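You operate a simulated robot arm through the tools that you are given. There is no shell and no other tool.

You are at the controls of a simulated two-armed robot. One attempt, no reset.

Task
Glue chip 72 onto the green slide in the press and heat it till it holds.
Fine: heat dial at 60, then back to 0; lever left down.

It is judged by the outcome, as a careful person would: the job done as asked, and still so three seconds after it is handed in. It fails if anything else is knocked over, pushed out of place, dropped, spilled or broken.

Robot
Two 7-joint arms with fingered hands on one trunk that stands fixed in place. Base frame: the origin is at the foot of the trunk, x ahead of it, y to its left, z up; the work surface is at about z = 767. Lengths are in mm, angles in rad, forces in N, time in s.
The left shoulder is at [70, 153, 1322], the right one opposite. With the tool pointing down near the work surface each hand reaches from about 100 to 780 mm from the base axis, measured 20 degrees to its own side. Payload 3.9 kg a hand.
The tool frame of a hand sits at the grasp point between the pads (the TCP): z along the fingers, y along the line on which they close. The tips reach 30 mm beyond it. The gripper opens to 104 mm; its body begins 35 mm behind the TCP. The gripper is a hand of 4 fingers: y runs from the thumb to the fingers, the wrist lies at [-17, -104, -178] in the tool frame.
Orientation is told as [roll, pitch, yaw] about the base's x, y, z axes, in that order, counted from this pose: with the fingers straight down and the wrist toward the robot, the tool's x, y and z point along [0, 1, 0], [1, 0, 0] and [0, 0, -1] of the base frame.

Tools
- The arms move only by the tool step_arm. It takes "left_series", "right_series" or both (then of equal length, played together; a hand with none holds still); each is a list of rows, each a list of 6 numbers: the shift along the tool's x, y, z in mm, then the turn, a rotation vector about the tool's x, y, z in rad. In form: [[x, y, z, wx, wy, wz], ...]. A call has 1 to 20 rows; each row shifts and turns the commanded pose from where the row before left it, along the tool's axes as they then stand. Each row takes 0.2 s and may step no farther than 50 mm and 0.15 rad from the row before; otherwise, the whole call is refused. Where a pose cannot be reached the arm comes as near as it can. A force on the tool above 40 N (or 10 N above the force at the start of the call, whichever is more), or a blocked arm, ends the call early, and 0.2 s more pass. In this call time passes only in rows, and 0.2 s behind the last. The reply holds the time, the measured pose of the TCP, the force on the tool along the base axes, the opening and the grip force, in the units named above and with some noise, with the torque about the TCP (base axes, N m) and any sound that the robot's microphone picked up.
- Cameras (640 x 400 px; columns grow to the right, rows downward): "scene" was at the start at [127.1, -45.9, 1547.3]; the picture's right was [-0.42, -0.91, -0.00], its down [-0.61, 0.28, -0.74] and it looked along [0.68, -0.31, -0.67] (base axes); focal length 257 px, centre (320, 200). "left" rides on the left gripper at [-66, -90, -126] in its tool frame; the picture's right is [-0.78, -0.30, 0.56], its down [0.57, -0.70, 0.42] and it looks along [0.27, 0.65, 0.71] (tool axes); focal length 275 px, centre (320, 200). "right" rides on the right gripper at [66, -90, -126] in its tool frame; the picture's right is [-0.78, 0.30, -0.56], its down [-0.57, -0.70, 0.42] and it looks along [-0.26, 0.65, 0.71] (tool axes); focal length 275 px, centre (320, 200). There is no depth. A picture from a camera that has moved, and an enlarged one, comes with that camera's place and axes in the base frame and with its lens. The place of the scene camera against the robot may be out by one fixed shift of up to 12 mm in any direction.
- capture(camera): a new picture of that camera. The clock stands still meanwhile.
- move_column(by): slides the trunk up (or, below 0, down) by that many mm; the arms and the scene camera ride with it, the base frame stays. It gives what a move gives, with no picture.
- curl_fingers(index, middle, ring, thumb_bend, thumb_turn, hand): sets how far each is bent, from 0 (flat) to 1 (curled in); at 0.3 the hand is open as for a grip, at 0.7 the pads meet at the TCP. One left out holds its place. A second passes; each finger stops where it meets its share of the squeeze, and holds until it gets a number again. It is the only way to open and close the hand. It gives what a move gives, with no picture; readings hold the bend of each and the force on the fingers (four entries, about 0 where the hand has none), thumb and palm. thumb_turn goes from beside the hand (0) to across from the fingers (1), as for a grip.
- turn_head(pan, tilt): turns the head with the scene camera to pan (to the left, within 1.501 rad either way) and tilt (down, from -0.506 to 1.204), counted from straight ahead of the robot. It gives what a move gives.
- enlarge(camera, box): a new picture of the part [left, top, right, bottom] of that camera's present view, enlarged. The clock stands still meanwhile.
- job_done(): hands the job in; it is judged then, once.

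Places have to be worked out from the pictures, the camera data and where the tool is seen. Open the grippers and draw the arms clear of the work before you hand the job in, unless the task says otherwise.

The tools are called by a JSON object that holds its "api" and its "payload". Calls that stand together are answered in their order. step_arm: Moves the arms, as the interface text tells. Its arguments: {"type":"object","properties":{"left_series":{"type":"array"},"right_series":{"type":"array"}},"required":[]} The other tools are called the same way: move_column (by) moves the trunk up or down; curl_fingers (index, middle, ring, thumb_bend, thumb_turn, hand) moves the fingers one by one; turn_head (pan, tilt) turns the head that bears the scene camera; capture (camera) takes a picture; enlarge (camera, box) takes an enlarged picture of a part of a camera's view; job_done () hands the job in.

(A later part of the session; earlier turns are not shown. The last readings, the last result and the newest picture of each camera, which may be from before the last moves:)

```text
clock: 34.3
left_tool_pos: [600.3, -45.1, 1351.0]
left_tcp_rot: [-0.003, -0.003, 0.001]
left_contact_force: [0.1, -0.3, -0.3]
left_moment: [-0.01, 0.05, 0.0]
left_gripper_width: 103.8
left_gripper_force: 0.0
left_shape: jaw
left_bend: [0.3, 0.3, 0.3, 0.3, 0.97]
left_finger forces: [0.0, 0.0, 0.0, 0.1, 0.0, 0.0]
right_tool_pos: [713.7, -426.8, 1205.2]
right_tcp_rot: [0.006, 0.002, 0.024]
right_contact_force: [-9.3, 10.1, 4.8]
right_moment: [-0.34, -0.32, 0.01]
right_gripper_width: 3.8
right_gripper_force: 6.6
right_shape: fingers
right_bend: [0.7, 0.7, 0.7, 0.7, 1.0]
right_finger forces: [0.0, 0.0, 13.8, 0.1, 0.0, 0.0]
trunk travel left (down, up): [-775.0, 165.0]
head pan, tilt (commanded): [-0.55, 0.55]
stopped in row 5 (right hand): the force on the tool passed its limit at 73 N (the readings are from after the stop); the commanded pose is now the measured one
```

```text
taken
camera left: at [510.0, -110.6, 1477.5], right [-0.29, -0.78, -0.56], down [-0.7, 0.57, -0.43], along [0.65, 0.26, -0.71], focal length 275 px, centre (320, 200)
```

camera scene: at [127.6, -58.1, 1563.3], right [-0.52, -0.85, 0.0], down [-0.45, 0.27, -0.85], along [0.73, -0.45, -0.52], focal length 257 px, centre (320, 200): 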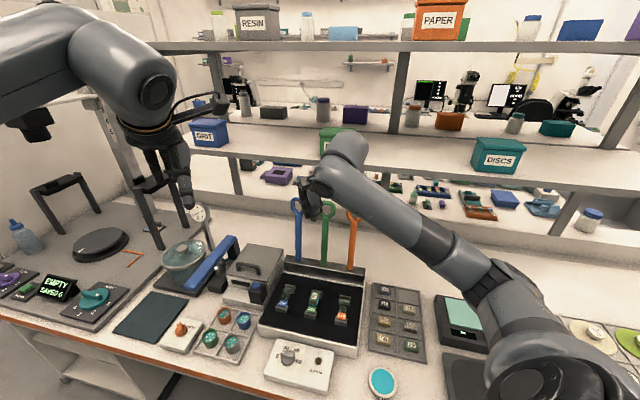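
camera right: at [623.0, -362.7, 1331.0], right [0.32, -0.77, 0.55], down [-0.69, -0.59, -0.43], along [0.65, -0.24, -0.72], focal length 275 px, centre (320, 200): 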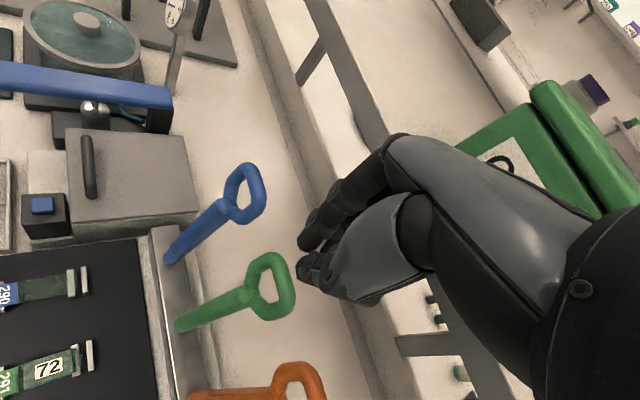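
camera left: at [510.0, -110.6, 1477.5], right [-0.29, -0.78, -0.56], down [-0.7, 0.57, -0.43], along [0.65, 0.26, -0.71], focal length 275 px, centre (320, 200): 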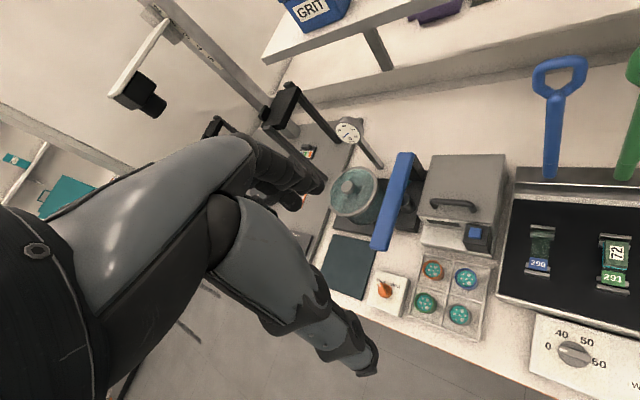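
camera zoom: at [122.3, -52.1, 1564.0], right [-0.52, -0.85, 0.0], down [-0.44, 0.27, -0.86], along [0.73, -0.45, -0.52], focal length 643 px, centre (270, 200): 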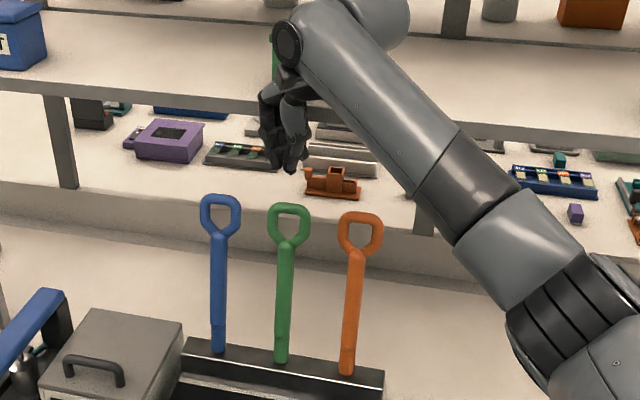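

The fingers struck something solid at this height (73 N, ring finger), most likely the shelf edge that overhangs here. I back straight off the way I came and check that nothing was moved.

{"api": "step_arm", "payload": {"right_series": [[8, -8, 0, 0, 0, 0], [20, -20, 0, 0, 0, 0], [25, -25, 0, 0, 0, 0], [30, -30, 0, 0, 0, 0]]}}

{"api": "capture", "payload": {"camera": "scene"}}

{"api": "capture", "payload": {"camera": "right"}}

```text
clock: 35.3
left_tool_pos: [602.5, -50.0, 1350.8]
left_tcp_rot: [-0.001, 0.0, -0.001]
left_contact_force: [-1.1, 0.8, 0.2]
left_moment: [-0.01, 0.01, 0.03]
left_gripper_width: 103.9
left_gripper_force: 0.1
left_shape: jaw
left_bend: [0.3, 0.3, 0.3, 0.3, 0.97]
left_finger forces: [0.1, 0.1, 0.0, 0.0, 0.0, 0.1]
right_tool_pos: [633.0, -350.8, 1201.4]
right_tcp_rot: [0.011, 0.008, 0.021]
right_contact_force: [0.0, 0.1, -0.1]
right_moment: [0.05, 0.02, 0.02]
right_gripper_width: 3.8
right_gripper_force: 0.0
right_shape: fingers
right_bend: [0.7, 0.7, 0.7, 0.7, 1.0]
right_finger forces: [0.0, 0.0, 0.0, 0.0, 0.0, 0.0]
trunk travel left (down, up): [-775.0, 165.0]
head pan, tilt (commanded): [-0.55, 0.55]
```

```text
taken
camera scene: at [126.9, -58.1, 1563.4], right [-0.52, -0.85, 0.0], down [-0.45, 0.27, -0.85], along [0.73, -0.45, -0.52], focal length 257 px, centre (320, 200)
```

scene: 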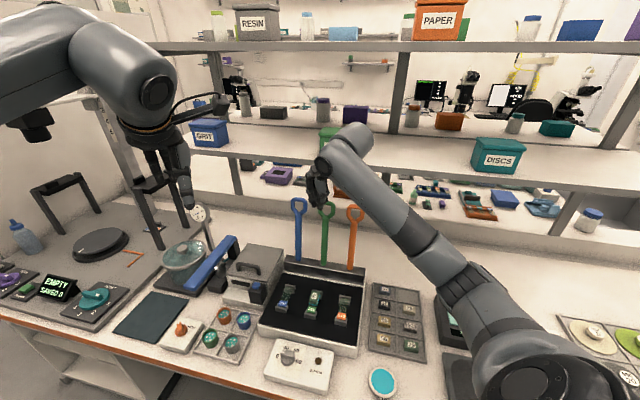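

```text
taken
camera right: at [542.1, -287.6, 1328.2], right [0.32, -0.77, 0.55], down [-0.69, -0.58, -0.42], along [0.65, -0.24, -0.72], focal length 275 px, centre (320, 200)
```

right: 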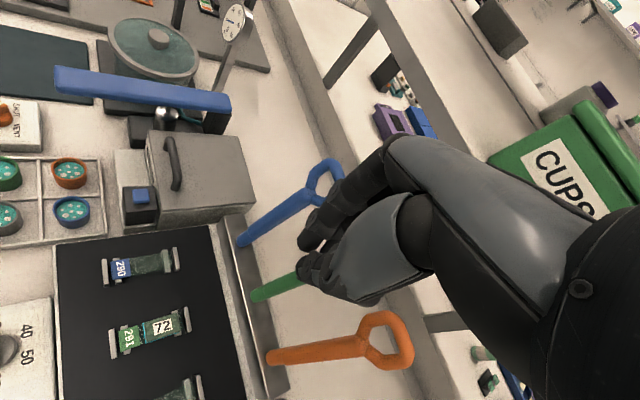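

I am clear again with no force. The shelf's front edge overhangs the space behind the levers at about z 1225, so instead I will take the lever from the front, with the hand level. First I bring the hand down and check in the picture that the CUPS bin and shelf are undisturbed.

{"api": "step_arm", "payload": {"right_series": [[13, -11, 30, 0, 0, 0], [13, -11, 40, 0, 0, 0], [13, -11, 50, 0, 0, 0], [0, 0, 0, 0, 0, -0.127], [0, 0, 0, 0, 0, -0.127], [0, 0, 0, 0, 0, -0.127], [0, 0, 0, 0, 0, -0.127], [0, 0, 0, 0, 0, -0.127], [0, 0, 0, 0, 0, -0.127]]}}

{"api": "capture", "payload": {"camera": "scene"}}

{"api": "enlarge", "payload": {"camera": "scene", "box": [240, 90, 460, 230]}}

```text
refused: row 3 steps farther than a row can; nothing moved
```

```text
taken
camera scene: at [126.9, -58.1, 1563.4], right [-0.52, -0.85, 0.0], down [-0.45, 0.27, -0.85], along [0.73, -0.45, -0.52], focal length 257 px, centre (320, 200)
```

scene: 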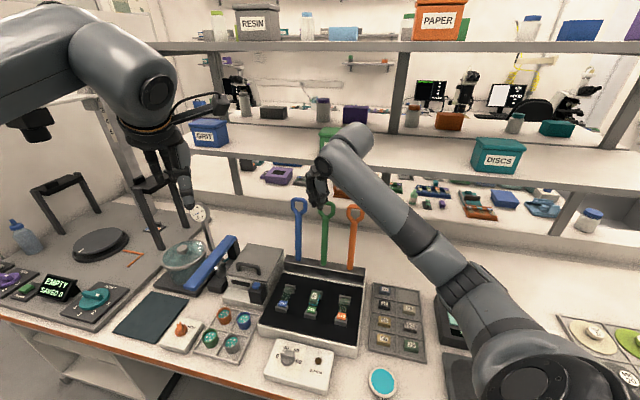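

```text
2.86 times, centred on (350, 160) of scene
camera zoom: at [126.9, -58.1, 1563.4], right [-0.52, -0.85, 0.0], down [-0.45, 0.27, -0.85], along [0.73, -0.45, -0.52], focal length 735 px, centre (234, 314)
```

zoom: 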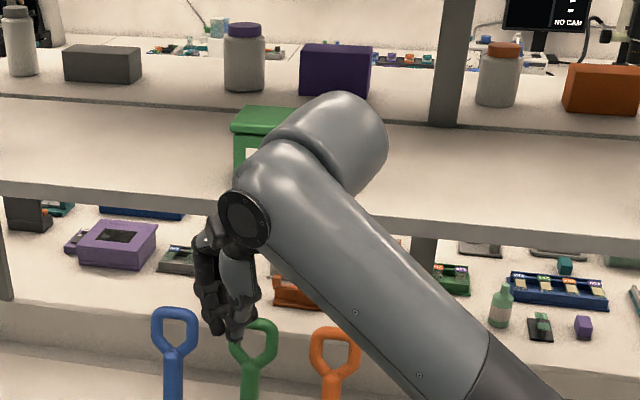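

The call was refused for a row over 50 mm, and nothing moved. I repeat it with smaller steps.

{"api": "step_arm", "payload": {"right_series": [[10, -8, 25, 0, 0, 0], [10, -8, 30, 0, 0, 0], [10, -8, 30, 0, 0, 0], [9, -9, 30, 0, 0, 0], [0, 0, 0, 0, 0, -0.127], [0, 0, 0, 0, 0, -0.127], [0, 0, 0, 0, 0, -0.127], [0, 0, 0, 0, 0, -0.127], [0, 0, 0, 0, 0, -0.127], [0, 0, 0, 0, 0, -0.127]]}}

{"api": "capture", "payload": {"camera": "scene"}}

{"api": "enlarge", "payload": {"camera": "scene", "box": [240, 90, 460, 230]}}

```text
clock: 37.5
left_tool_pos: [605.9, -50.5, 1347.7]
left_tcp_rot: [-0.001, 0.002, 0.002]
left_contact_force: [-0.2, -0.3, 0.2]
left_moment: [-0.02, -0.04, 0.0]
left_gripper_width: 103.7
left_gripper_force: 0.1
left_shape: jaw
left_bend: [0.3, 0.3, 0.3, 0.3, 0.97]
left_finger forces: [0.1, 0.0, 0.1, 0.0, 0.0, 0.0]
right_tool_pos: [597.2, -310.8, 1087.5]
right_tcp_rot: [0.013, -0.001, 0.786]
right_contact_force: [0.2, 0.3, 0.4]
right_moment: [-0.01, -0.01, -0.01]
right_gripper_width: 3.6
right_gripper_force: 0.1
right_shape: fingers
right_bend: [0.7, 0.7, 0.7, 0.7, 1.0]
right_finger forces: [0.0, 0.1, 0.0, 0.1, 0.0, 0.0]
trunk travel left (down, up): [-775.0, 165.0]
head pan, tilt (commanded): [-0.55, 0.55]
```

```text
taken
camera scene: at [128.1, -58.0, 1563.2], right [-0.52, -0.85, 0.0], down [-0.45, 0.27, -0.85], along [0.73, -0.45, -0.52], focal length 257 px, centre (320, 200)
```

scene: 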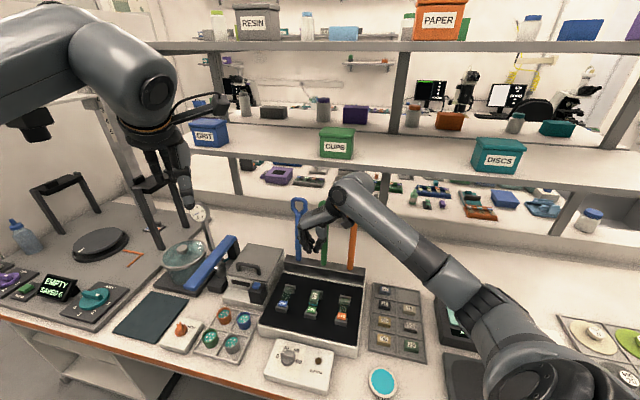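

```text
2.86 times, centred on (350, 160) of scene
camera zoom: at [128.1, -58.0, 1563.2], right [-0.52, -0.85, 0.0], down [-0.45, 0.27, -0.85], along [0.73, -0.45, -0.52], focal length 735 px, centre (234, 314)
```

zoom: 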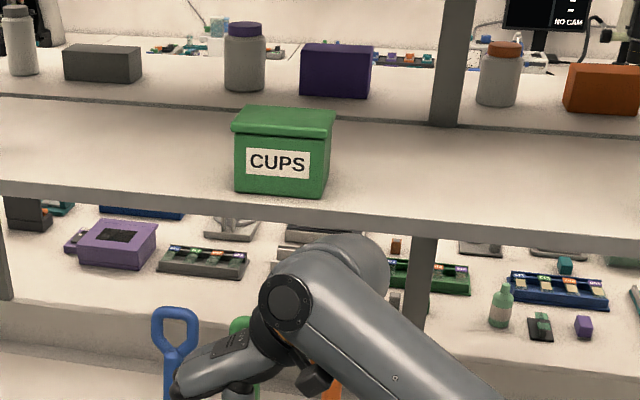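

The CUPS bin stands exactly where it was, so only the fixed shelf edge was touched. Now I open the hand to about 60 mm and pitch it level (turn about the tool's y), still in front of the lever.

{"api": "curl_fingers", "payload": {"hand": "right", "index": 0.48, "middle": 0.48, "ring": 0.48, "thumb_bend": 0.48}}

{"api": "step_arm", "payload": {"right_series": [[0, 0, 20, 0, -0.14, 0], [0, 0, 20, 0, -0.14, 0], [0, 0, 0, 0, -0.14, 0], [0, 0, 0, 0, -0.14, 0], [0, 0, 0, 0, -0.14, 0], [0, 0, 0, 0, -0.14, 0]]}}

{"api": "capture", "payload": {"camera": "scene"}}

{"api": "capture", "payload": {"camera": "right"}}

```text
clock: 38.5
left_tool_pos: [604.8, -50.3, 1348.4]
left_tcp_rot: [-0.001, 0.001, -0.001]
left_contact_force: [0.3, -0.3, 0.3]
left_moment: [0.0, 0.01, -0.02]
left_gripper_width: 103.6
left_gripper_force: 0.1
left_shape: jaw
left_bend: [0.3, 0.3, 0.3, 0.3, 0.97]
left_finger forces: [0.0, 0.0, 0.1, 0.1, 0.0, 0.0]
right_tool_pos: [597.9, -312.1, 1086.7]
right_tcp_rot: [0.014, -0.001, 0.784]
right_contact_force: [0.2, 0.2, 0.0]
right_moment: [-0.01, 0.0, 0.06]
right_gripper_width: 58.6
right_gripper_force: 0.0
right_shape: fingers
right_bend: [0.48, 0.48, 0.48, 0.48, 1.0]
right_finger forces: [0.0, 0.0, 0.1, 0.0, 0.1, 0.0]
trunk travel left (down, up): [-775.0, 165.0]
head pan, tilt (commanded): [-0.55, 0.55]
```

```text
clock: 39.9
left_tool_pos: [602.8, -50.9, 1349.0]
left_tcp_rot: [0.001, 0.0, -0.001]
left_contact_force: [-0.4, 0.4, 0.4]
left_moment: [0.02, -0.01, -0.01]
left_gripper_width: 103.8
left_gripper_force: 0.2
left_shape: jaw
left_bend: [0.3, 0.3, 0.3, 0.3, 0.97]
left_finger forces: [0.1, 0.0, 0.0, 0.0, 0.1, 0.1]
right_tool_pos: [597.8, -314.0, 1047.5]
right_tcp_rot: [-0.83, -0.001, 0.782]
right_contact_force: [0.8, -0.2, 0.4]
right_moment: [0.0, 0.04, 0.01]
right_gripper_width: 58.1
right_gripper_force: 0.0
right_shape: fingers
right_bend: [0.48, 0.48, 0.48, 0.48, 1.0]
right_finger forces: [0.0, 0.1, 0.0, 0.0, 0.0, 0.1]
trunk travel left (down, up): [-775.0, 165.0]
head pan, tilt (commanded): [-0.55, 0.55]
```

```text
taken
camera scene: at [127.4, -57.7, 1563.3], right [-0.52, -0.85, 0.0], down [-0.45, 0.27, -0.85], along [0.73, -0.45, -0.52], focal length 257 px, centre (320, 200)
```

scene: 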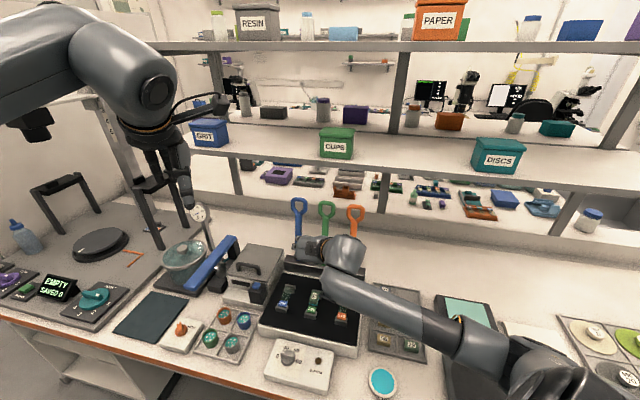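

```text
taken
camera right: at [438.6, -279.5, 1083.2], right [0.29, 0.13, 0.95], down [0.0, -0.99, 0.13], along [0.96, -0.04, -0.29], focal length 275 px, centre (320, 200)
```

right: 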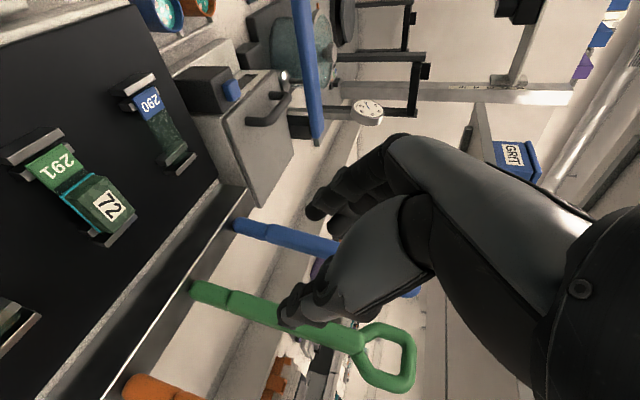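

The level approach works, and this view fixes the green lever well: base (701, -417, 871), loop centre (718, -435, 1093). I finish pitching the hand to nearly level.

{"api": "step_arm", "payload": {"right_series": [[0, 0, 0, 0, -0.14, 0], [0, 0, 0, 0, -0.14, 0], [0, 0, 0, 0, -0.14, 0], [0, 0, 0, 0, -0.14, 0], [0, 0, 0, 0, -0.14, 0]]}}

{"api": "capture", "payload": {"camera": "scene"}}

{"api": "capture", "payload": {"camera": "right"}}

```text
clock: 41.1
left_tool_pos: [604.7, -49.2, 1349.3]
left_tcp_rot: [0.0, 0.0, 0.0]
left_contact_force: [0.0, -0.8, 0.1]
left_moment: [-0.01, -0.01, -0.01]
left_gripper_width: 103.8
left_gripper_force: 0.1
left_shape: jaw
left_bend: [0.3, 0.3, 0.3, 0.3, 0.97]
left_finger forces: [0.0, 0.1, 0.1, 0.0, 0.0, 0.0]
right_tool_pos: [598.3, -312.4, 1046.5]
right_tcp_rot: [-1.527, 0.0, 0.782]
right_contact_force: [-0.2, 0.3, 0.3]
right_moment: [-0.01, 0.01, 0.03]
right_gripper_width: 58.5
right_gripper_force: 0.1
right_shape: fingers
right_bend: [0.48, 0.48, 0.48, 0.48, 1.0]
right_finger forces: [0.0, 0.0, 0.0, 0.0, 0.0, 0.0]
trunk travel left (down, up): [-775.0, 165.0]
head pan, tilt (commanded): [-0.55, 0.55]
```

```text
taken
camera scene: at [127.5, -56.9, 1563.4], right [-0.52, -0.85, 0.0], down [-0.45, 0.27, -0.85], along [0.73, -0.45, -0.52], focal length 257 px, centre (320, 200)
```

scene: 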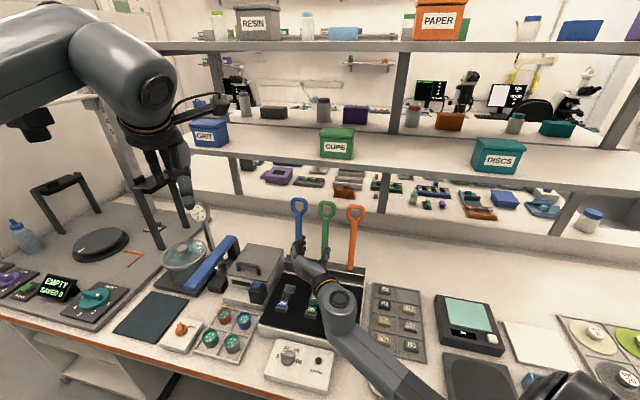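

```text
taken
camera right: at [445.1, -285.1, 986.8], right [-0.16, 0.58, 0.8], down [-0.18, -0.81, 0.55], along [0.97, -0.05, 0.23], focal length 275 px, centre (320, 200)
```

right: 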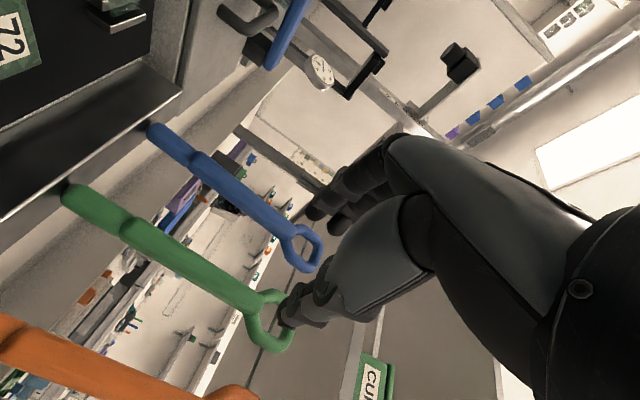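

The hand is level in front of the lever. I enlarge both views of the loop to fix the lever's distance before closing in.

{"api": "enlarge", "payload": {"camera": "scene", "box": [280, 180, 380, 300]}}

{"api": "enlarge", "payload": {"camera": "right", "box": [40, 160, 340, 380]}}

```text
3.33 times, centred on (330, 240) of scene
camera zoom: at [127.5, -56.9, 1563.4], right [-0.52, -0.85, 0.0], down [-0.45, 0.27, -0.85], along [0.73, -0.45, -0.52], focal length 857 px, centre (287, 67)
```

zoom: 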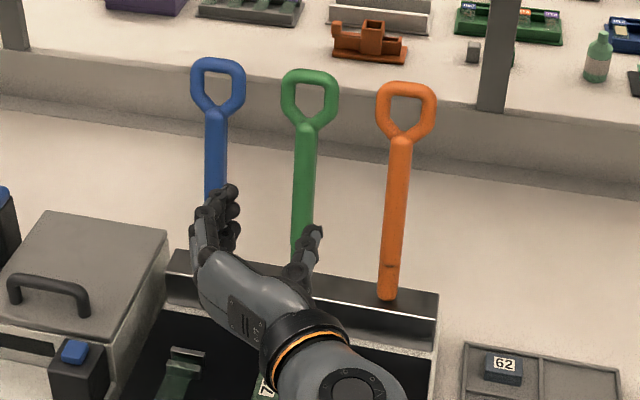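

```text
1.82 times, centred on (190, 270) of right
camera zoom: at [445.1, -285.1, 986.8], right [-0.16, 0.58, 0.8], down [-0.18, -0.81, 0.55], along [0.97, -0.05, 0.23], focal length 500 px, centre (556, 73)
```

zoom: 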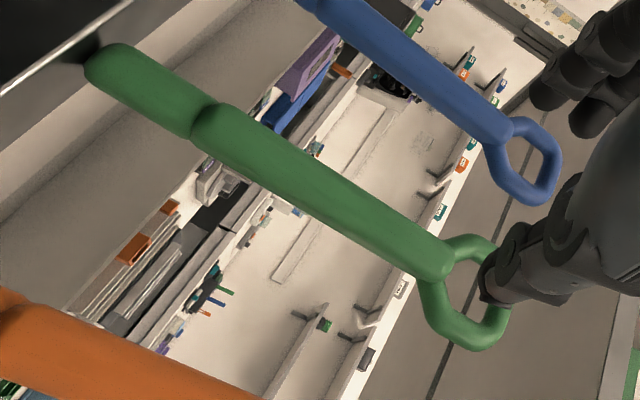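

Triangulated, the neck of the green lever is at (714, -426, 1062): f = 806, l = 203, in line with the hand. I advance until the tips stand just in front of the shaft and look.

{"api": "step_arm", "payload": {"right_series": [[5, 0, 30, 0, 0, 0], [3, 0, 40, 0, 0, 0], [0, 0, 35, 0, 0, 0]]}}

{"api": "capture", "payload": {"camera": "right"}}

{"api": "enlarge", "payload": {"camera": "scene", "box": [280, 180, 380, 300]}}

{"api": "enlarge", "payload": {"camera": "left", "box": [520, 30, 640, 200]}}

```text
clock: 41.9
left_tool_pos: [604.5, -51.8, 1348.6]
left_tcp_rot: [0.002, 0.002, 0.0]
left_contact_force: [0.1, 0.1, -0.1]
left_moment: [0.03, -0.01, -0.03]
left_gripper_width: 103.6
left_gripper_force: 0.1
left_shape: jaw
left_bend: [0.3, 0.3, 0.3, 0.3, 0.97]
left_finger forces: [0.0, 0.1, 0.0, 0.0, 0.0, 0.0]
right_tool_pos: [673.0, -388.9, 1030.9]
right_tcp_rot: [-1.525, -0.002, 0.784]
right_contact_force: [0.5, 0.3, 0.4]
right_moment: [0.02, -0.01, 0.02]
right_gripper_width: 58.2
right_gripper_force: 0.2
right_shape: fingers
right_bend: [0.48, 0.48, 0.48, 0.48, 1.0]
right_finger forces: [0.0, 0.0, 0.1, 0.0, 0.1, 0.0]
trunk travel left (down, up): [-775.0, 165.0]
head pan, tilt (commanded): [-0.55, 0.55]
```

```text
taken
camera right: at [520.4, -360.2, 971.1], right [-0.16, 0.58, 0.8], down [-0.18, -0.81, 0.55], along [0.97, -0.06, 0.23], focal length 275 px, centre (320, 200)
```

right: 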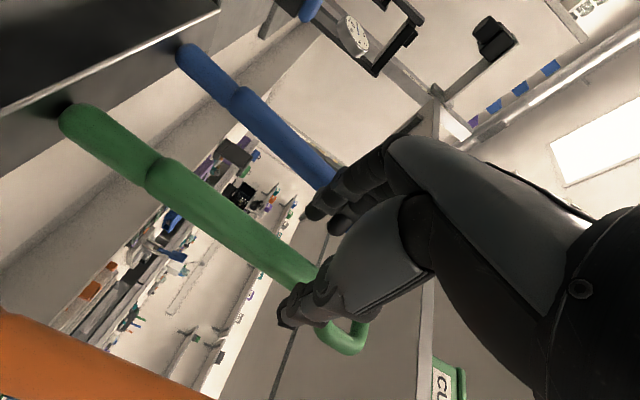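

```text
3.33 times, centred on (330, 240) of scene
camera zoom: at [128.5, -60.2, 1563.1], right [-0.52, -0.85, 0.0], down [-0.45, 0.27, -0.85], along [0.73, -0.44, -0.52], focal length 857 px, centre (287, 67)
```

zoom: 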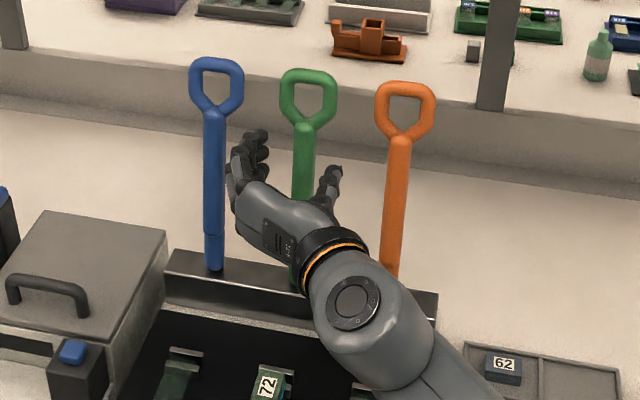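

```text
2.35 times, centred on (580, 115) of left
camera zoom: at [515.7, -118.9, 1474.2], right [-0.3, -0.77, -0.56], down [-0.7, 0.57, -0.42], along [0.65, 0.27, -0.71], focal length 648 px, centre (-292, 400)
```

zoom: 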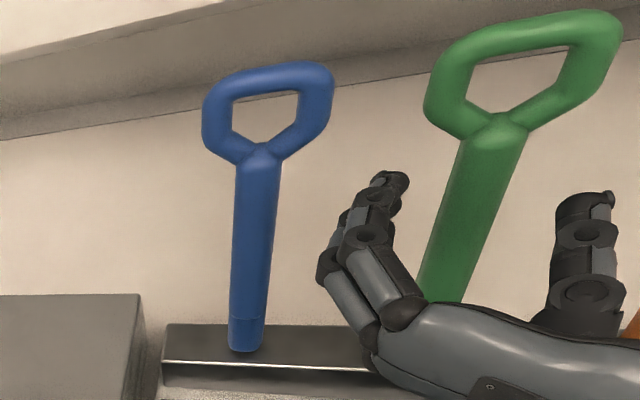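

The green shaft stands right between fingers and thumb, well clear of its neighbours. I advance another 55 mm so the shaft comes near the palm.

{"api": "step_arm", "payload": {"right_series": [[0, 0, 15, 0, 0, 0], [0, 0, 15, 0, 0, 0], [0, 0, 15, 0, 0, 0], [0, 0, 10, 0, 0, 0]]}}

{"api": "enlarge", "payload": {"camera": "left", "box": [520, 30, 640, 200]}}

{"api": "enlarge", "payload": {"camera": "scene", "box": [280, 180, 380, 300]}}

```text
clock: 42.9
left_tool_pos: [605.4, -50.4, 1348.5]
left_tcp_rot: [0.0, 0.001, 0.001]
left_contact_force: [-1.3, 0.0, -0.4]
left_moment: [-0.01, 0.03, 0.01]
left_gripper_width: 104.0
left_gripper_force: 0.0
left_shape: jaw
left_bend: [0.3, 0.3, 0.3, 0.3, 0.97]
left_finger forces: [0.0, 0.0, 0.1, 0.1, 0.1, 0.0]
right_tool_pos: [712.1, -425.6, 1031.1]
right_tcp_rot: [-1.527, -0.002, 0.784]
right_contact_force: [-0.9, 0.3, -0.3]
right_moment: [0.01, 0.0, 0.01]
right_gripper_width: 58.4
right_gripper_force: 0.1
right_shape: fingers
right_bend: [0.48, 0.48, 0.48, 0.48, 1.0]
right_finger forces: [0.0, 0.0, 0.0, 0.0, 0.0, 0.1]
trunk travel left (down, up): [-775.0, 165.0]
head pan, tilt (commanded): [-0.55, 0.55]
```

```text
2.35 times, centred on (580, 115) of left
camera zoom: at [515.3, -116.7, 1474.6], right [-0.3, -0.78, -0.56], down [-0.7, 0.57, -0.42], along [0.65, 0.27, -0.71], focal length 648 px, centre (-292, 400)
```

zoom: 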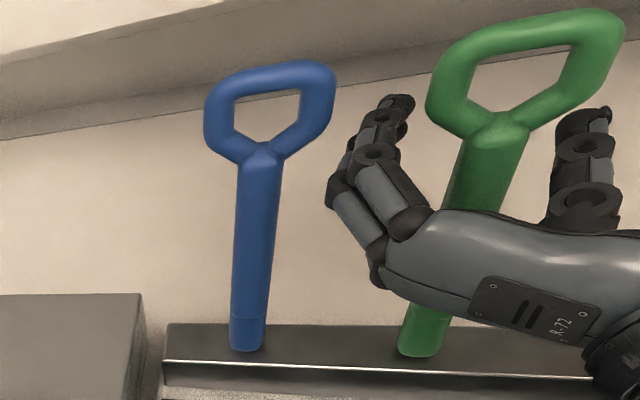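

```text
3.33 times, centred on (330, 240) of scene
camera zoom: at [128.1, -57.9, 1563.2], right [-0.52, -0.85, 0.0], down [-0.45, 0.27, -0.85], along [0.73, -0.45, -0.52], focal length 857 px, centre (287, 67)
```

zoom: 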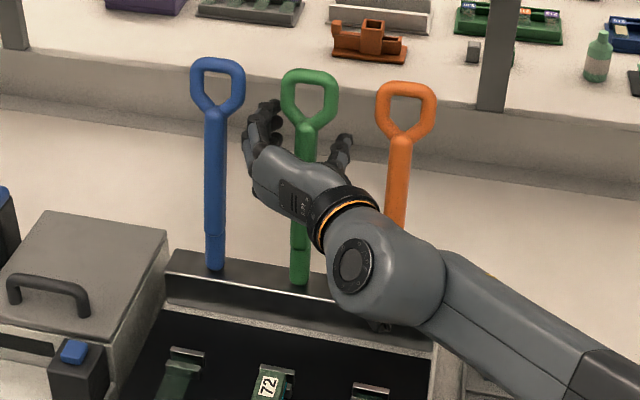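

The shaft is at the TCP depth. I advance 10 mm more for a deeper wrap and close the hand round the shaft.

{"api": "step_arm", "payload": {"right_series": [[0, 0, 5, 0, 0, 0], [0, 0, 5, 0, 0, 0]]}}

{"api": "curl_fingers", "payload": {"hand": "right", "index": 0.72, "middle": 0.72, "ring": 0.72, "thumb_bend": 0.72}}

{"api": "enlarge", "payload": {"camera": "left", "box": [520, 30, 640, 200]}}

{"api": "enlarge", "payload": {"camera": "scene", "box": [280, 180, 380, 300]}}

```text
clock: 43.5
left_tool_pos: [605.3, -50.1, 1348.4]
left_tcp_rot: [-0.001, 0.001, -0.001]
left_contact_force: [-0.6, -0.3, -0.9]
left_moment: [-0.02, 0.02, 0.01]
left_gripper_width: 103.9
left_gripper_force: 0.0
left_shape: jaw
left_bend: [0.3, 0.3, 0.3, 0.3, 0.97]
left_finger forces: [0.1, 0.0, 0.0, 0.0, 0.1, 0.1]
right_tool_pos: [717.5, -434.4, 1031.3]
right_tcp_rot: [-1.526, 0.0, 0.784]
right_contact_force: [0.7, 0.0, -1.0]
right_moment: [-0.05, -0.02, -0.03]
right_gripper_width: 58.5
right_gripper_force: 0.0
right_shape: fingers
right_bend: [0.48, 0.48, 0.48, 0.48, 1.0]
right_finger forces: [0.1, 0.0, 0.0, 0.1, 0.0, 0.1]
trunk travel left (down, up): [-775.0, 165.0]
head pan, tilt (commanded): [-0.55, 0.55]
```

```text
clock: 44.5
left_tool_pos: [605.8, -50.2, 1348.5]
left_tcp_rot: [0.0, 0.002, -0.001]
left_contact_force: [0.3, -0.1, 0.5]
left_moment: [-0.02, 0.01, 0.01]
left_gripper_width: 103.6
left_gripper_force: 0.0
left_shape: jaw
left_bend: [0.3, 0.3, 0.3, 0.3, 0.97]
left_finger forces: [0.0, 0.0, 0.0, 0.0, 0.0, 0.1]
right_tool_pos: [717.5, -435.4, 1031.2]
right_tcp_rot: [-1.525, 0.0, 0.784]
right_contact_force: [-0.4, -0.1, -0.8]
right_moment: [-0.18, 0.17, -0.02]
right_gripper_width: 1.7
right_gripper_force: 6.8
right_shape: fingers
right_bend: [0.72, 0.72, 0.71, 0.69, 1.0]
right_finger forces: [0.7, 0.1, 5.4, 0.0, 6.3, 0.1]
trunk travel left (down, up): [-775.0, 165.0]
head pan, tilt (commanded): [-0.55, 0.55]
```

```text
2.35 times, centred on (580, 115) of left
camera zoom: at [515.1, -116.9, 1474.7], right [-0.3, -0.78, -0.56], down [-0.7, 0.57, -0.42], along [0.65, 0.27, -0.71], focal length 648 px, centre (-292, 400)
```

zoom: 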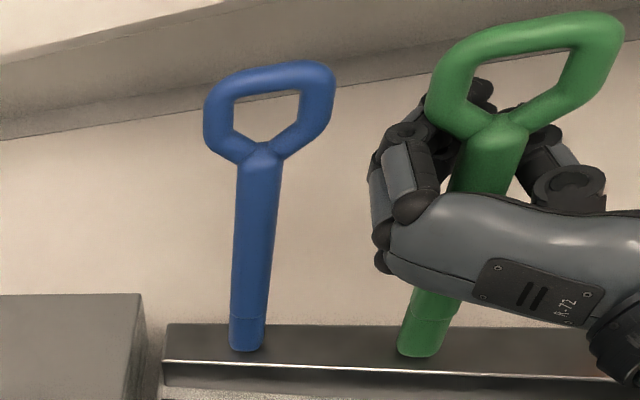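

```text
3.33 times, centred on (330, 240) of scene
camera zoom: at [127.9, -58.1, 1563.3], right [-0.52, -0.85, 0.0], down [-0.45, 0.27, -0.85], along [0.73, -0.45, -0.52], focal length 857 px, centre (287, 67)
```

zoom: 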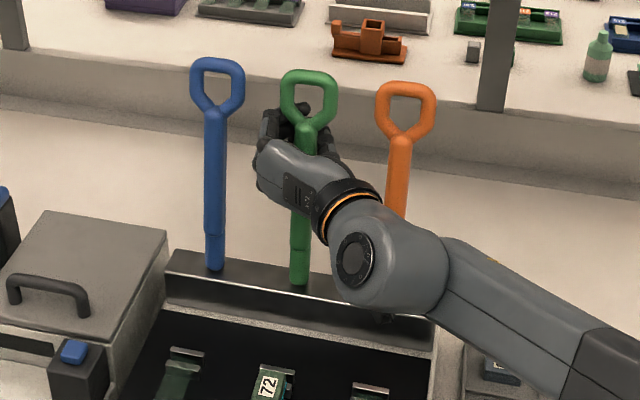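

The hand has closed right round the shaft (finger and thumb meet behind it), so it is hooked without strain. I pull it gently toward the robot along its arc about the foot, a few centimetres first, watching force and sound.

{"api": "step_arm", "payload": {"right_series": [[-0.6, 0, -8.6, 0, 0, 0], [-0.6, 0, -8.7, 0, 0, 0], [0.3, 0, -8.7, 0, 0, 0], [0.3, 0, -8.7, 0, 0, 0]]}}

{"api": "enlarge", "payload": {"camera": "left", "box": [520, 30, 640, 200]}}

{"api": "enlarge", "payload": {"camera": "scene", "box": [280, 180, 380, 300]}}

```text
clock: 45.5
left_tool_pos: [603.5, -51.4, 1349.5]
left_tcp_rot: [0.0, 0.0, 0.0]
left_contact_force: [-0.5, -0.6, -0.7]
left_moment: [-0.02, -0.01, -0.04]
left_gripper_width: 103.9
left_gripper_force: 0.0
left_shape: jaw
left_bend: [0.3, 0.3, 0.3, 0.3, 0.97]
left_finger forces: [0.0, 0.1, 0.1, 0.0, 0.0, 0.0]
right_tool_pos: [693.4, -410.5, 1033.1]
right_tcp_rot: [-1.529, -0.001, 0.782]
right_contact_force: [-2.0, -2.9, 1.2]
right_moment: [-0.09, 0.05, 0.01]
right_gripper_width: 1.6
right_gripper_force: 4.3
right_shape: fingers
right_bend: [0.72, 0.72, 0.72, 0.7, 1.0]
right_finger forces: [1.5, 0.0, 1.5, 0.0, 5.2, 0.1]
trunk travel left (down, up): [-775.0, 165.0]
head pan, tilt (commanded): [-0.55, 0.55]
```

```text
2.35 times, centred on (580, 115) of left
camera zoom: at [513.8, -117.5, 1475.1], right [-0.3, -0.78, -0.56], down [-0.7, 0.57, -0.42], along [0.65, 0.27, -0.71], focal length 648 px, centre (-292, 400)
```

zoom: 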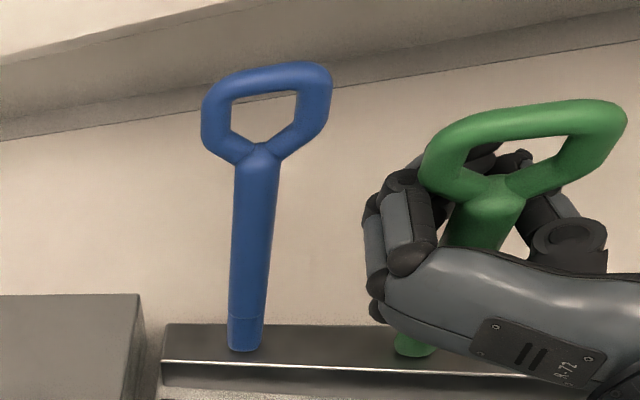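

```text
3.33 times, centred on (330, 240) of scene
camera zoom: at [126.6, -58.4, 1563.4], right [-0.52, -0.85, 0.0], down [-0.44, 0.27, -0.85], along [0.73, -0.45, -0.52], focal length 857 px, centre (287, 67)
```

zoom: 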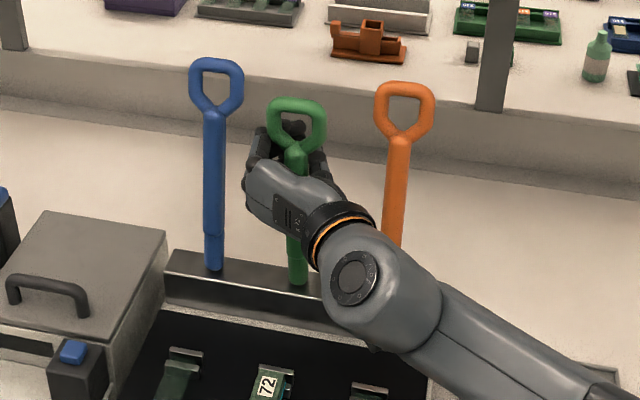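

The lever follows easily with only about 3 N and leans forward a little now. I continue along the arc, tilting the hand slightly with it.

{"api": "step_arm", "payload": {"right_series": [[1.2, 0, -8.6, 0, -0.03, 0], [1.2, 0, -8.6, 0, -0.05, 0], [2.0, 0, -8.4, 0, -0.05, 0], [2.0, 0, -8.4, 0, -0.05, 0]]}}

{"api": "enlarge", "payload": {"camera": "left", "box": [520, 30, 640, 200]}}

{"api": "enlarge", "payload": {"camera": "scene", "box": [270, 180, 390, 300]}}

```text
clock: 46.5
left_tool_pos: [602.2, -51.1, 1350.0]
left_tcp_rot: [-0.001, 0.001, -0.001]
left_contact_force: [0.0, 1.0, 0.0]
left_moment: [-0.03, -0.01, 0.01]
left_gripper_width: 103.4
left_gripper_force: 0.1
left_shape: jaw
left_bend: [0.3, 0.3, 0.3, 0.3, 0.97]
left_finger forces: [0.0, 0.1, 0.0, 0.0, 0.1, 0.0]
right_tool_pos: [668.9, -384.8, 1028.3]
right_tcp_rot: [-1.709, -0.001, 0.783]
right_contact_force: [-4.8, -2.4, 2.8]
right_moment: [-0.06, 0.0, 0.02]
right_gripper_width: 1.9
right_gripper_force: 3.6
right_shape: fingers
right_bend: [0.72, 0.72, 0.72, 0.7, 1.0]
right_finger forces: [1.0, 0.0, 0.4, 0.0, 5.6, 0.1]
trunk travel left (down, up): [-775.0, 165.0]
head pan, tilt (commanded): [-0.55, 0.55]
```

```text
2.35 times, centred on (580, 115) of left
camera zoom: at [512.7, -117.1, 1475.6], right [-0.3, -0.78, -0.56], down [-0.7, 0.57, -0.42], along [0.65, 0.27, -0.71], focal length 648 px, centre (-292, 400)
```

zoom: 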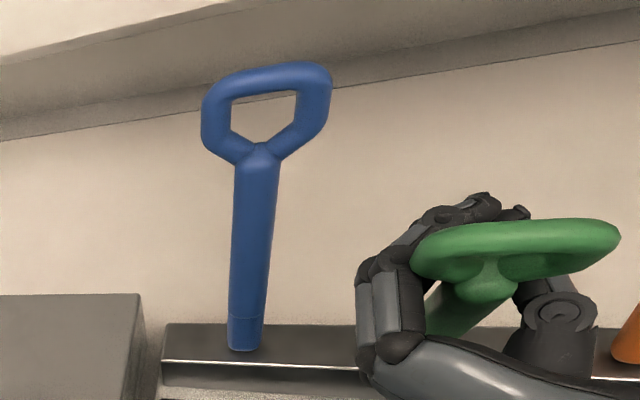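

```text
3.33 times, centred on (330, 240) of scene
camera zoom: at [125.4, -58.2, 1563.5], right [-0.52, -0.85, 0.0], down [-0.44, 0.27, -0.85], along [0.73, -0.45, -0.52], focal length 857 px, centre (287, 67)
```

zoom: 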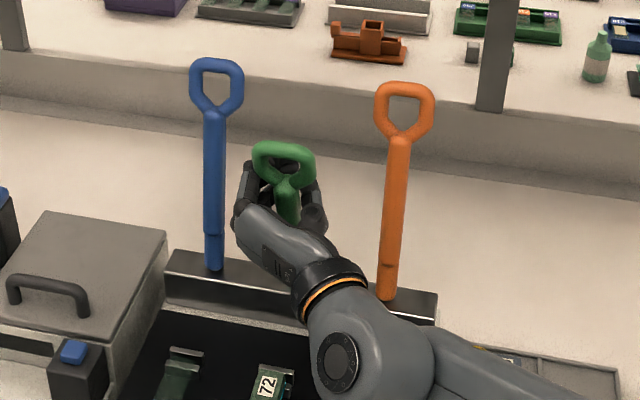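

The lever now leans about 18° forward and starts to rest on the palm by its own weight, so letting go would drop it onto the chip. I keep it supported and let the hand turn rigidly with it about the foot.

{"api": "step_arm", "payload": {"right_series": [[1.3, 0, -12, 0, -0.07, 0], [1.3, 0, -12, 0, -0.07, 0], [1.3, 0, -12, 0, -0.07, 0], [1.3, 0, -12, 0, -0.07, 0]]}}

{"api": "capture", "payload": {"camera": "scene"}}

{"api": "enlarge", "payload": {"camera": "left", "box": [520, 60, 640, 260]}}

```text
clock: 47.5
left_tool_pos: [604.4, -51.3, 1349.3]
left_tcp_rot: [0.0, 0.001, 0.001]
left_contact_force: [-0.1, 0.5, -0.2]
left_moment: [0.0, -0.02, -0.04]
left_gripper_width: 103.8
left_gripper_force: 0.0
left_shape: jaw
left_bend: [0.3, 0.3, 0.3, 0.3, 0.97]
left_finger forces: [0.0, 0.1, 0.0, 0.0, 0.1, 0.1]
right_tool_pos: [636.3, -354.0, 1009.2]
right_tcp_rot: [-1.986, 0.0, 0.784]
right_contact_force: [-3.2, -1.9, -1.9]
right_moment: [-0.12, -0.02, -0.03]
right_gripper_width: 1.1
right_gripper_force: 4.1
right_shape: fingers
right_bend: [0.72, 0.72, 0.72, 0.7, 1.0]
right_finger forces: [0.8, 0.1, 1.9, 0.0, 5.6, 0.0]
trunk travel left (down, up): [-775.0, 165.0]
head pan, tilt (commanded): [-0.55, 0.55]
```

```text
taken
camera scene: at [127.4, -58.7, 1563.2], right [-0.52, -0.85, 0.0], down [-0.45, 0.27, -0.85], along [0.73, -0.45, -0.52], focal length 257 px, centre (320, 200)
```

scene: 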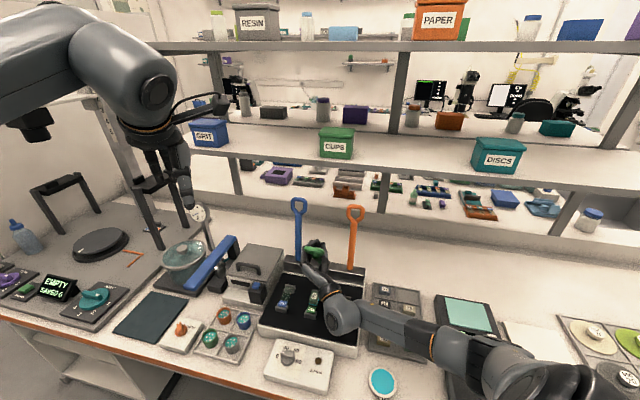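

```text
2.00 times, centred on (580, 160) of left
camera zoom: at [514.7, -117.5, 1474.7], right [-0.3, -0.78, -0.56], down [-0.7, 0.57, -0.42], along [0.65, 0.27, -0.71], focal length 551 px, centre (-200, 280)
```

zoom: 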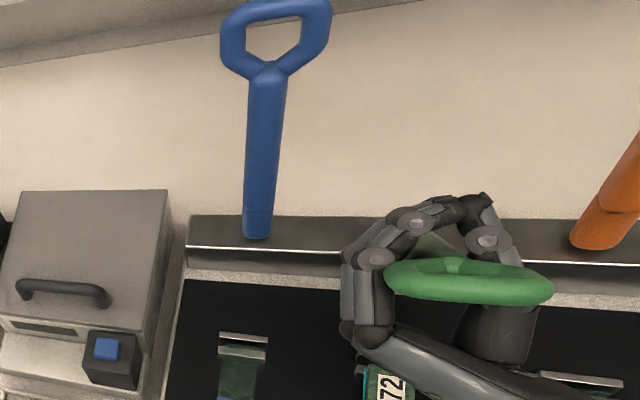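

The lever stands at about 34° and rests lightly in the hand (2–4 N). I continue in the same way.

{"api": "step_arm", "payload": {"right_series": [[1.3, 0, -12, 0, -0.07, 0], [1.3, 0, -12, 0, -0.07, 0], [1.3, 0, -12, 0, -0.07, 0], [1.3, 0, -12, 0, -0.07, 0]]}}

{"api": "capture", "payload": {"camera": "scene"}}

{"api": "enlarge", "payload": {"camera": "left", "box": [520, 120, 640, 320]}}

{"api": "capture", "payload": {"camera": "right"}}

```text
clock: 48.4
left_tool_pos: [601.0, -47.9, 1349.9]
left_tcp_rot: [-0.001, -0.002, 0.002]
left_contact_force: [-0.1, 0.1, 0.9]
left_moment: [0.02, 0.0, 0.0]
left_gripper_width: 103.6
left_gripper_force: 0.1
left_shape: jaw
left_bend: [0.3, 0.3, 0.3, 0.3, 0.97]
left_finger forces: [0.0, 0.1, 0.0, 0.0, 0.0, 0.0]
right_tool_pos: [614.9, -330.4, 1000.0]
right_tcp_rot: [-2.252, -0.005, 0.776]
right_contact_force: [-11.8, 1.8, 27.3]
right_moment: [-0.68, 5.64, -0.86]
right_gripper_width: 0.7
right_gripper_force: 7.3
right_shape: fingers
right_bend: [0.72, 0.72, 0.72, 0.7, 1.0]
right_finger forces: [0.0, 0.0, 8.1, 0.0, 6.7, 0.0]
trunk travel left (down, up): [-775.0, 165.0]
head pan, tilt (commanded): [-0.55, 0.55]
stopped in row 4 (right hand): the force on the tool passed its limit at 53 N (the readings are from after the stop); the commanded pose is now the measured one
```

```text
taken
camera scene: at [122.9, -54.6, 1564.1], right [-0.52, -0.85, 0.0], down [-0.44, 0.27, -0.85], along [0.73, -0.45, -0.52], focal length 257 px, centre (320, 200)
```

scene: 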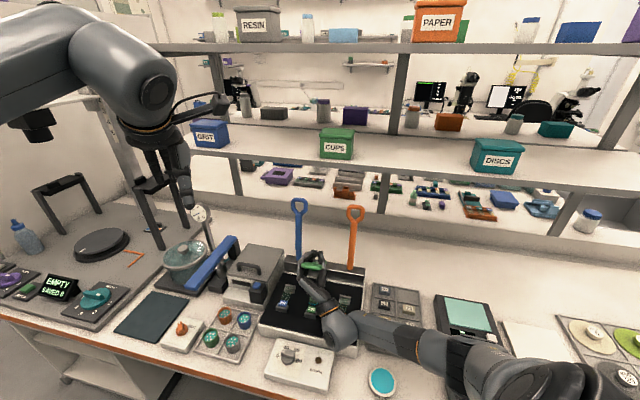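

```text
2.00 times, centred on (580, 220) of left
camera zoom: at [510.4, -113.5, 1477.1], right [-0.29, -0.78, -0.56], down [-0.7, 0.57, -0.43], along [0.65, 0.26, -0.71], focal length 551 px, centre (-200, 160)
```

zoom: 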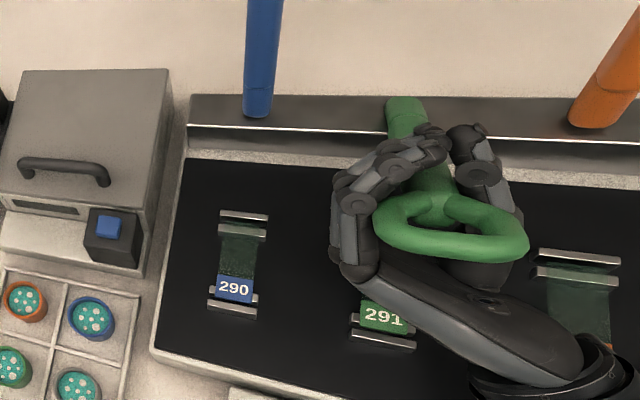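

```text
taken
camera right: at [512.9, -351.8, 868.9], right [-0.43, 0.86, 0.25], down [-0.53, -0.47, 0.71], along [0.73, 0.17, 0.66], focal length 275 px, centre (320, 200)
```

right: 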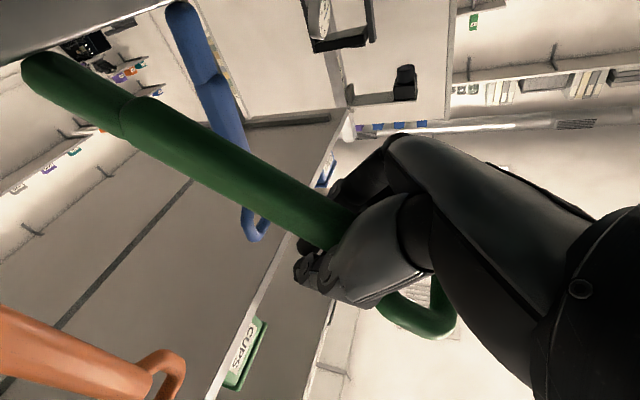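

The stop came from something under the hand: the wrist camera sits at z ≈ 869 just above the orange slide, so its housing has probably touched there. I lift straight up at once, without any sideways motion.

{"api": "step_arm", "payload": {"right_series": [[-4, 0, 3.2, 0, 0, 0], [-7.8, 0, 6.3, 0, 0, 0]]}}

{"api": "enlarge", "payload": {"camera": "left", "box": [520, 120, 640, 320]}}

{"api": "enlarge", "payload": {"camera": "scene", "box": [250, 230, 400, 380]}}

```text
clock: 49.0
left_tool_pos: [607.2, -52.5, 1347.2]
left_tcp_rot: [0.002, 0.002, 0.0]
left_contact_force: [0.0, 0.0, 1.1]
left_moment: [-0.02, -0.03, -0.04]
left_gripper_width: 103.6
left_gripper_force: 0.1
left_shape: jaw
left_bend: [0.3, 0.3, 0.3, 0.3, 0.97]
left_finger forces: [0.0, 0.0, 0.0, 0.1, 0.0, 0.0]
right_tool_pos: [619.0, -331.8, 1006.4]
right_tcp_rot: [-2.235, -0.001, 0.776]
right_contact_force: [2.9, -4.0, -5.4]
right_moment: [-0.2, 0.06, -0.28]
right_gripper_width: 1.2
right_gripper_force: 6.4
right_shape: fingers
right_bend: [0.72, 0.72, 0.72, 0.7, 1.0]
right_finger forces: [0.0, 0.0, 6.0, 0.0, 6.3, 0.0]
trunk travel left (down, up): [-775.0, 165.0]
head pan, tilt (commanded): [-0.55, 0.55]
```

```text
2.00 times, centred on (580, 220) of left
camera zoom: at [517.0, -119.0, 1473.3], right [-0.3, -0.77, -0.56], down [-0.7, 0.57, -0.42], along [0.65, 0.27, -0.71], focal length 551 px, centre (-200, 160)
```

zoom: 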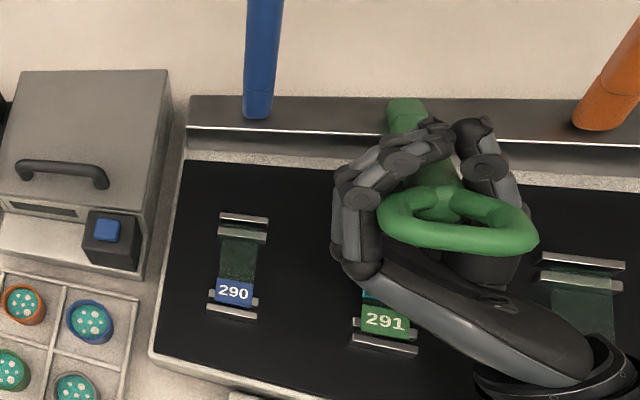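

```text
2.67 times, centred on (325, 305) of scene
camera zoom: at [129.9, -60.2, 1562.6], right [-0.52, -0.85, 0.0], down [-0.45, 0.27, -0.85], along [0.73, -0.44, -0.52], focal length 686 px, centre (307, -80)
```

zoom: 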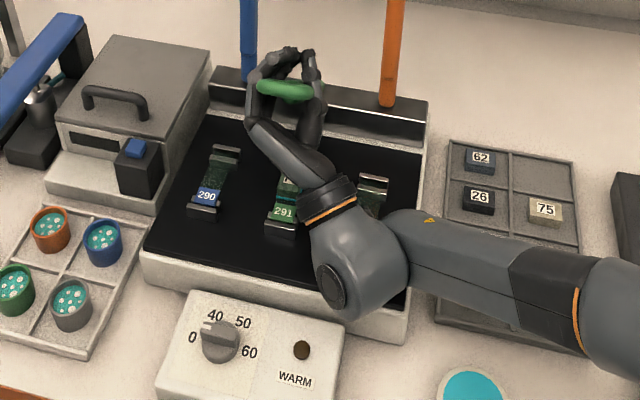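

The hand is free again and the green slide with its chip looks untouched. The grip from below cannot go further, so I swing the lever back upright on the palm, to take it anew by the loop from above.

{"api": "step_arm", "payload": {"right_series": [[0, 0, 13, 0, 0.07, 0], [0, 0, 13, 0, 0.07, 0], [0, 0, 13, 0, 0.07, 0], [0, 0, 13, 0, 0.07, 0], [0, 0, 13, 0, 0.07, 0], [0, 0, 13, 0, 0.07, 0]]}}

{"api": "enlarge", "payload": {"camera": "scene", "box": [250, 180, 400, 330]}}

{"api": "enlarge", "payload": {"camera": "left", "box": [520, 60, 640, 260]}}

```text
clock: 50.4
left_tool_pos: [606.3, -51.9, 1347.6]
left_tcp_rot: [0.0, 0.001, 0.001]
left_contact_force: [0.1, -0.2, -0.1]
left_moment: [0.01, -0.02, 0.01]
left_gripper_width: 103.7
left_gripper_force: 0.1
left_shape: jaw
left_bend: [0.3, 0.3, 0.3, 0.3, 0.97]
left_finger forces: [0.0, 0.0, 0.0, 0.0, 0.0, 0.1]
right_tool_pos: [666.8, -379.4, 1044.9]
right_tcp_rot: [-1.818, -0.002, 0.778]
right_contact_force: [0.1, -2.7, -6.6]
right_moment: [-0.28, 0.08, -0.13]
right_gripper_width: 0.5
right_gripper_force: 5.8
right_shape: fingers
right_bend: [0.72, 0.72, 0.72, 0.7, 1.0]
right_finger forces: [0.1, 0.1, 5.5, 0.1, 6.1, 0.0]
trunk travel left (down, up): [-775.0, 165.0]
head pan, tilt (commanded): [-0.55, 0.55]
```

```text
2.67 times, centred on (325, 255) of scene
camera zoom: at [129.2, -59.4, 1563.1], right [-0.52, -0.85, 0.0], down [-0.45, 0.27, -0.85], along [0.73, -0.44, -0.52], focal length 686 px, centre (307, 53)
```

zoom: 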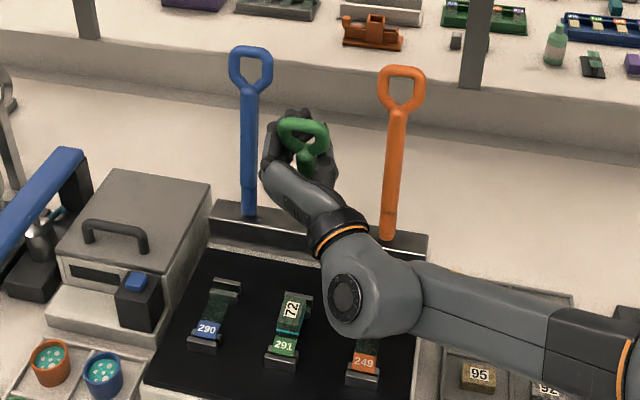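

```text
2.00 times, centred on (580, 160) of left
camera zoom: at [516.3, -118.2, 1474.1], right [-0.3, -0.78, -0.56], down [-0.7, 0.57, -0.42], along [0.65, 0.27, -0.71], focal length 551 px, centre (-200, 280)
```

zoom: 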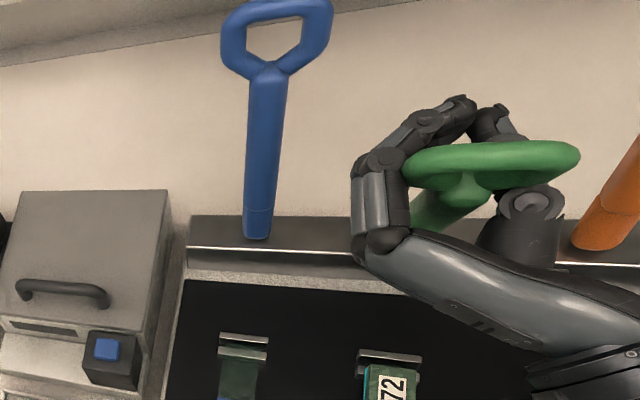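

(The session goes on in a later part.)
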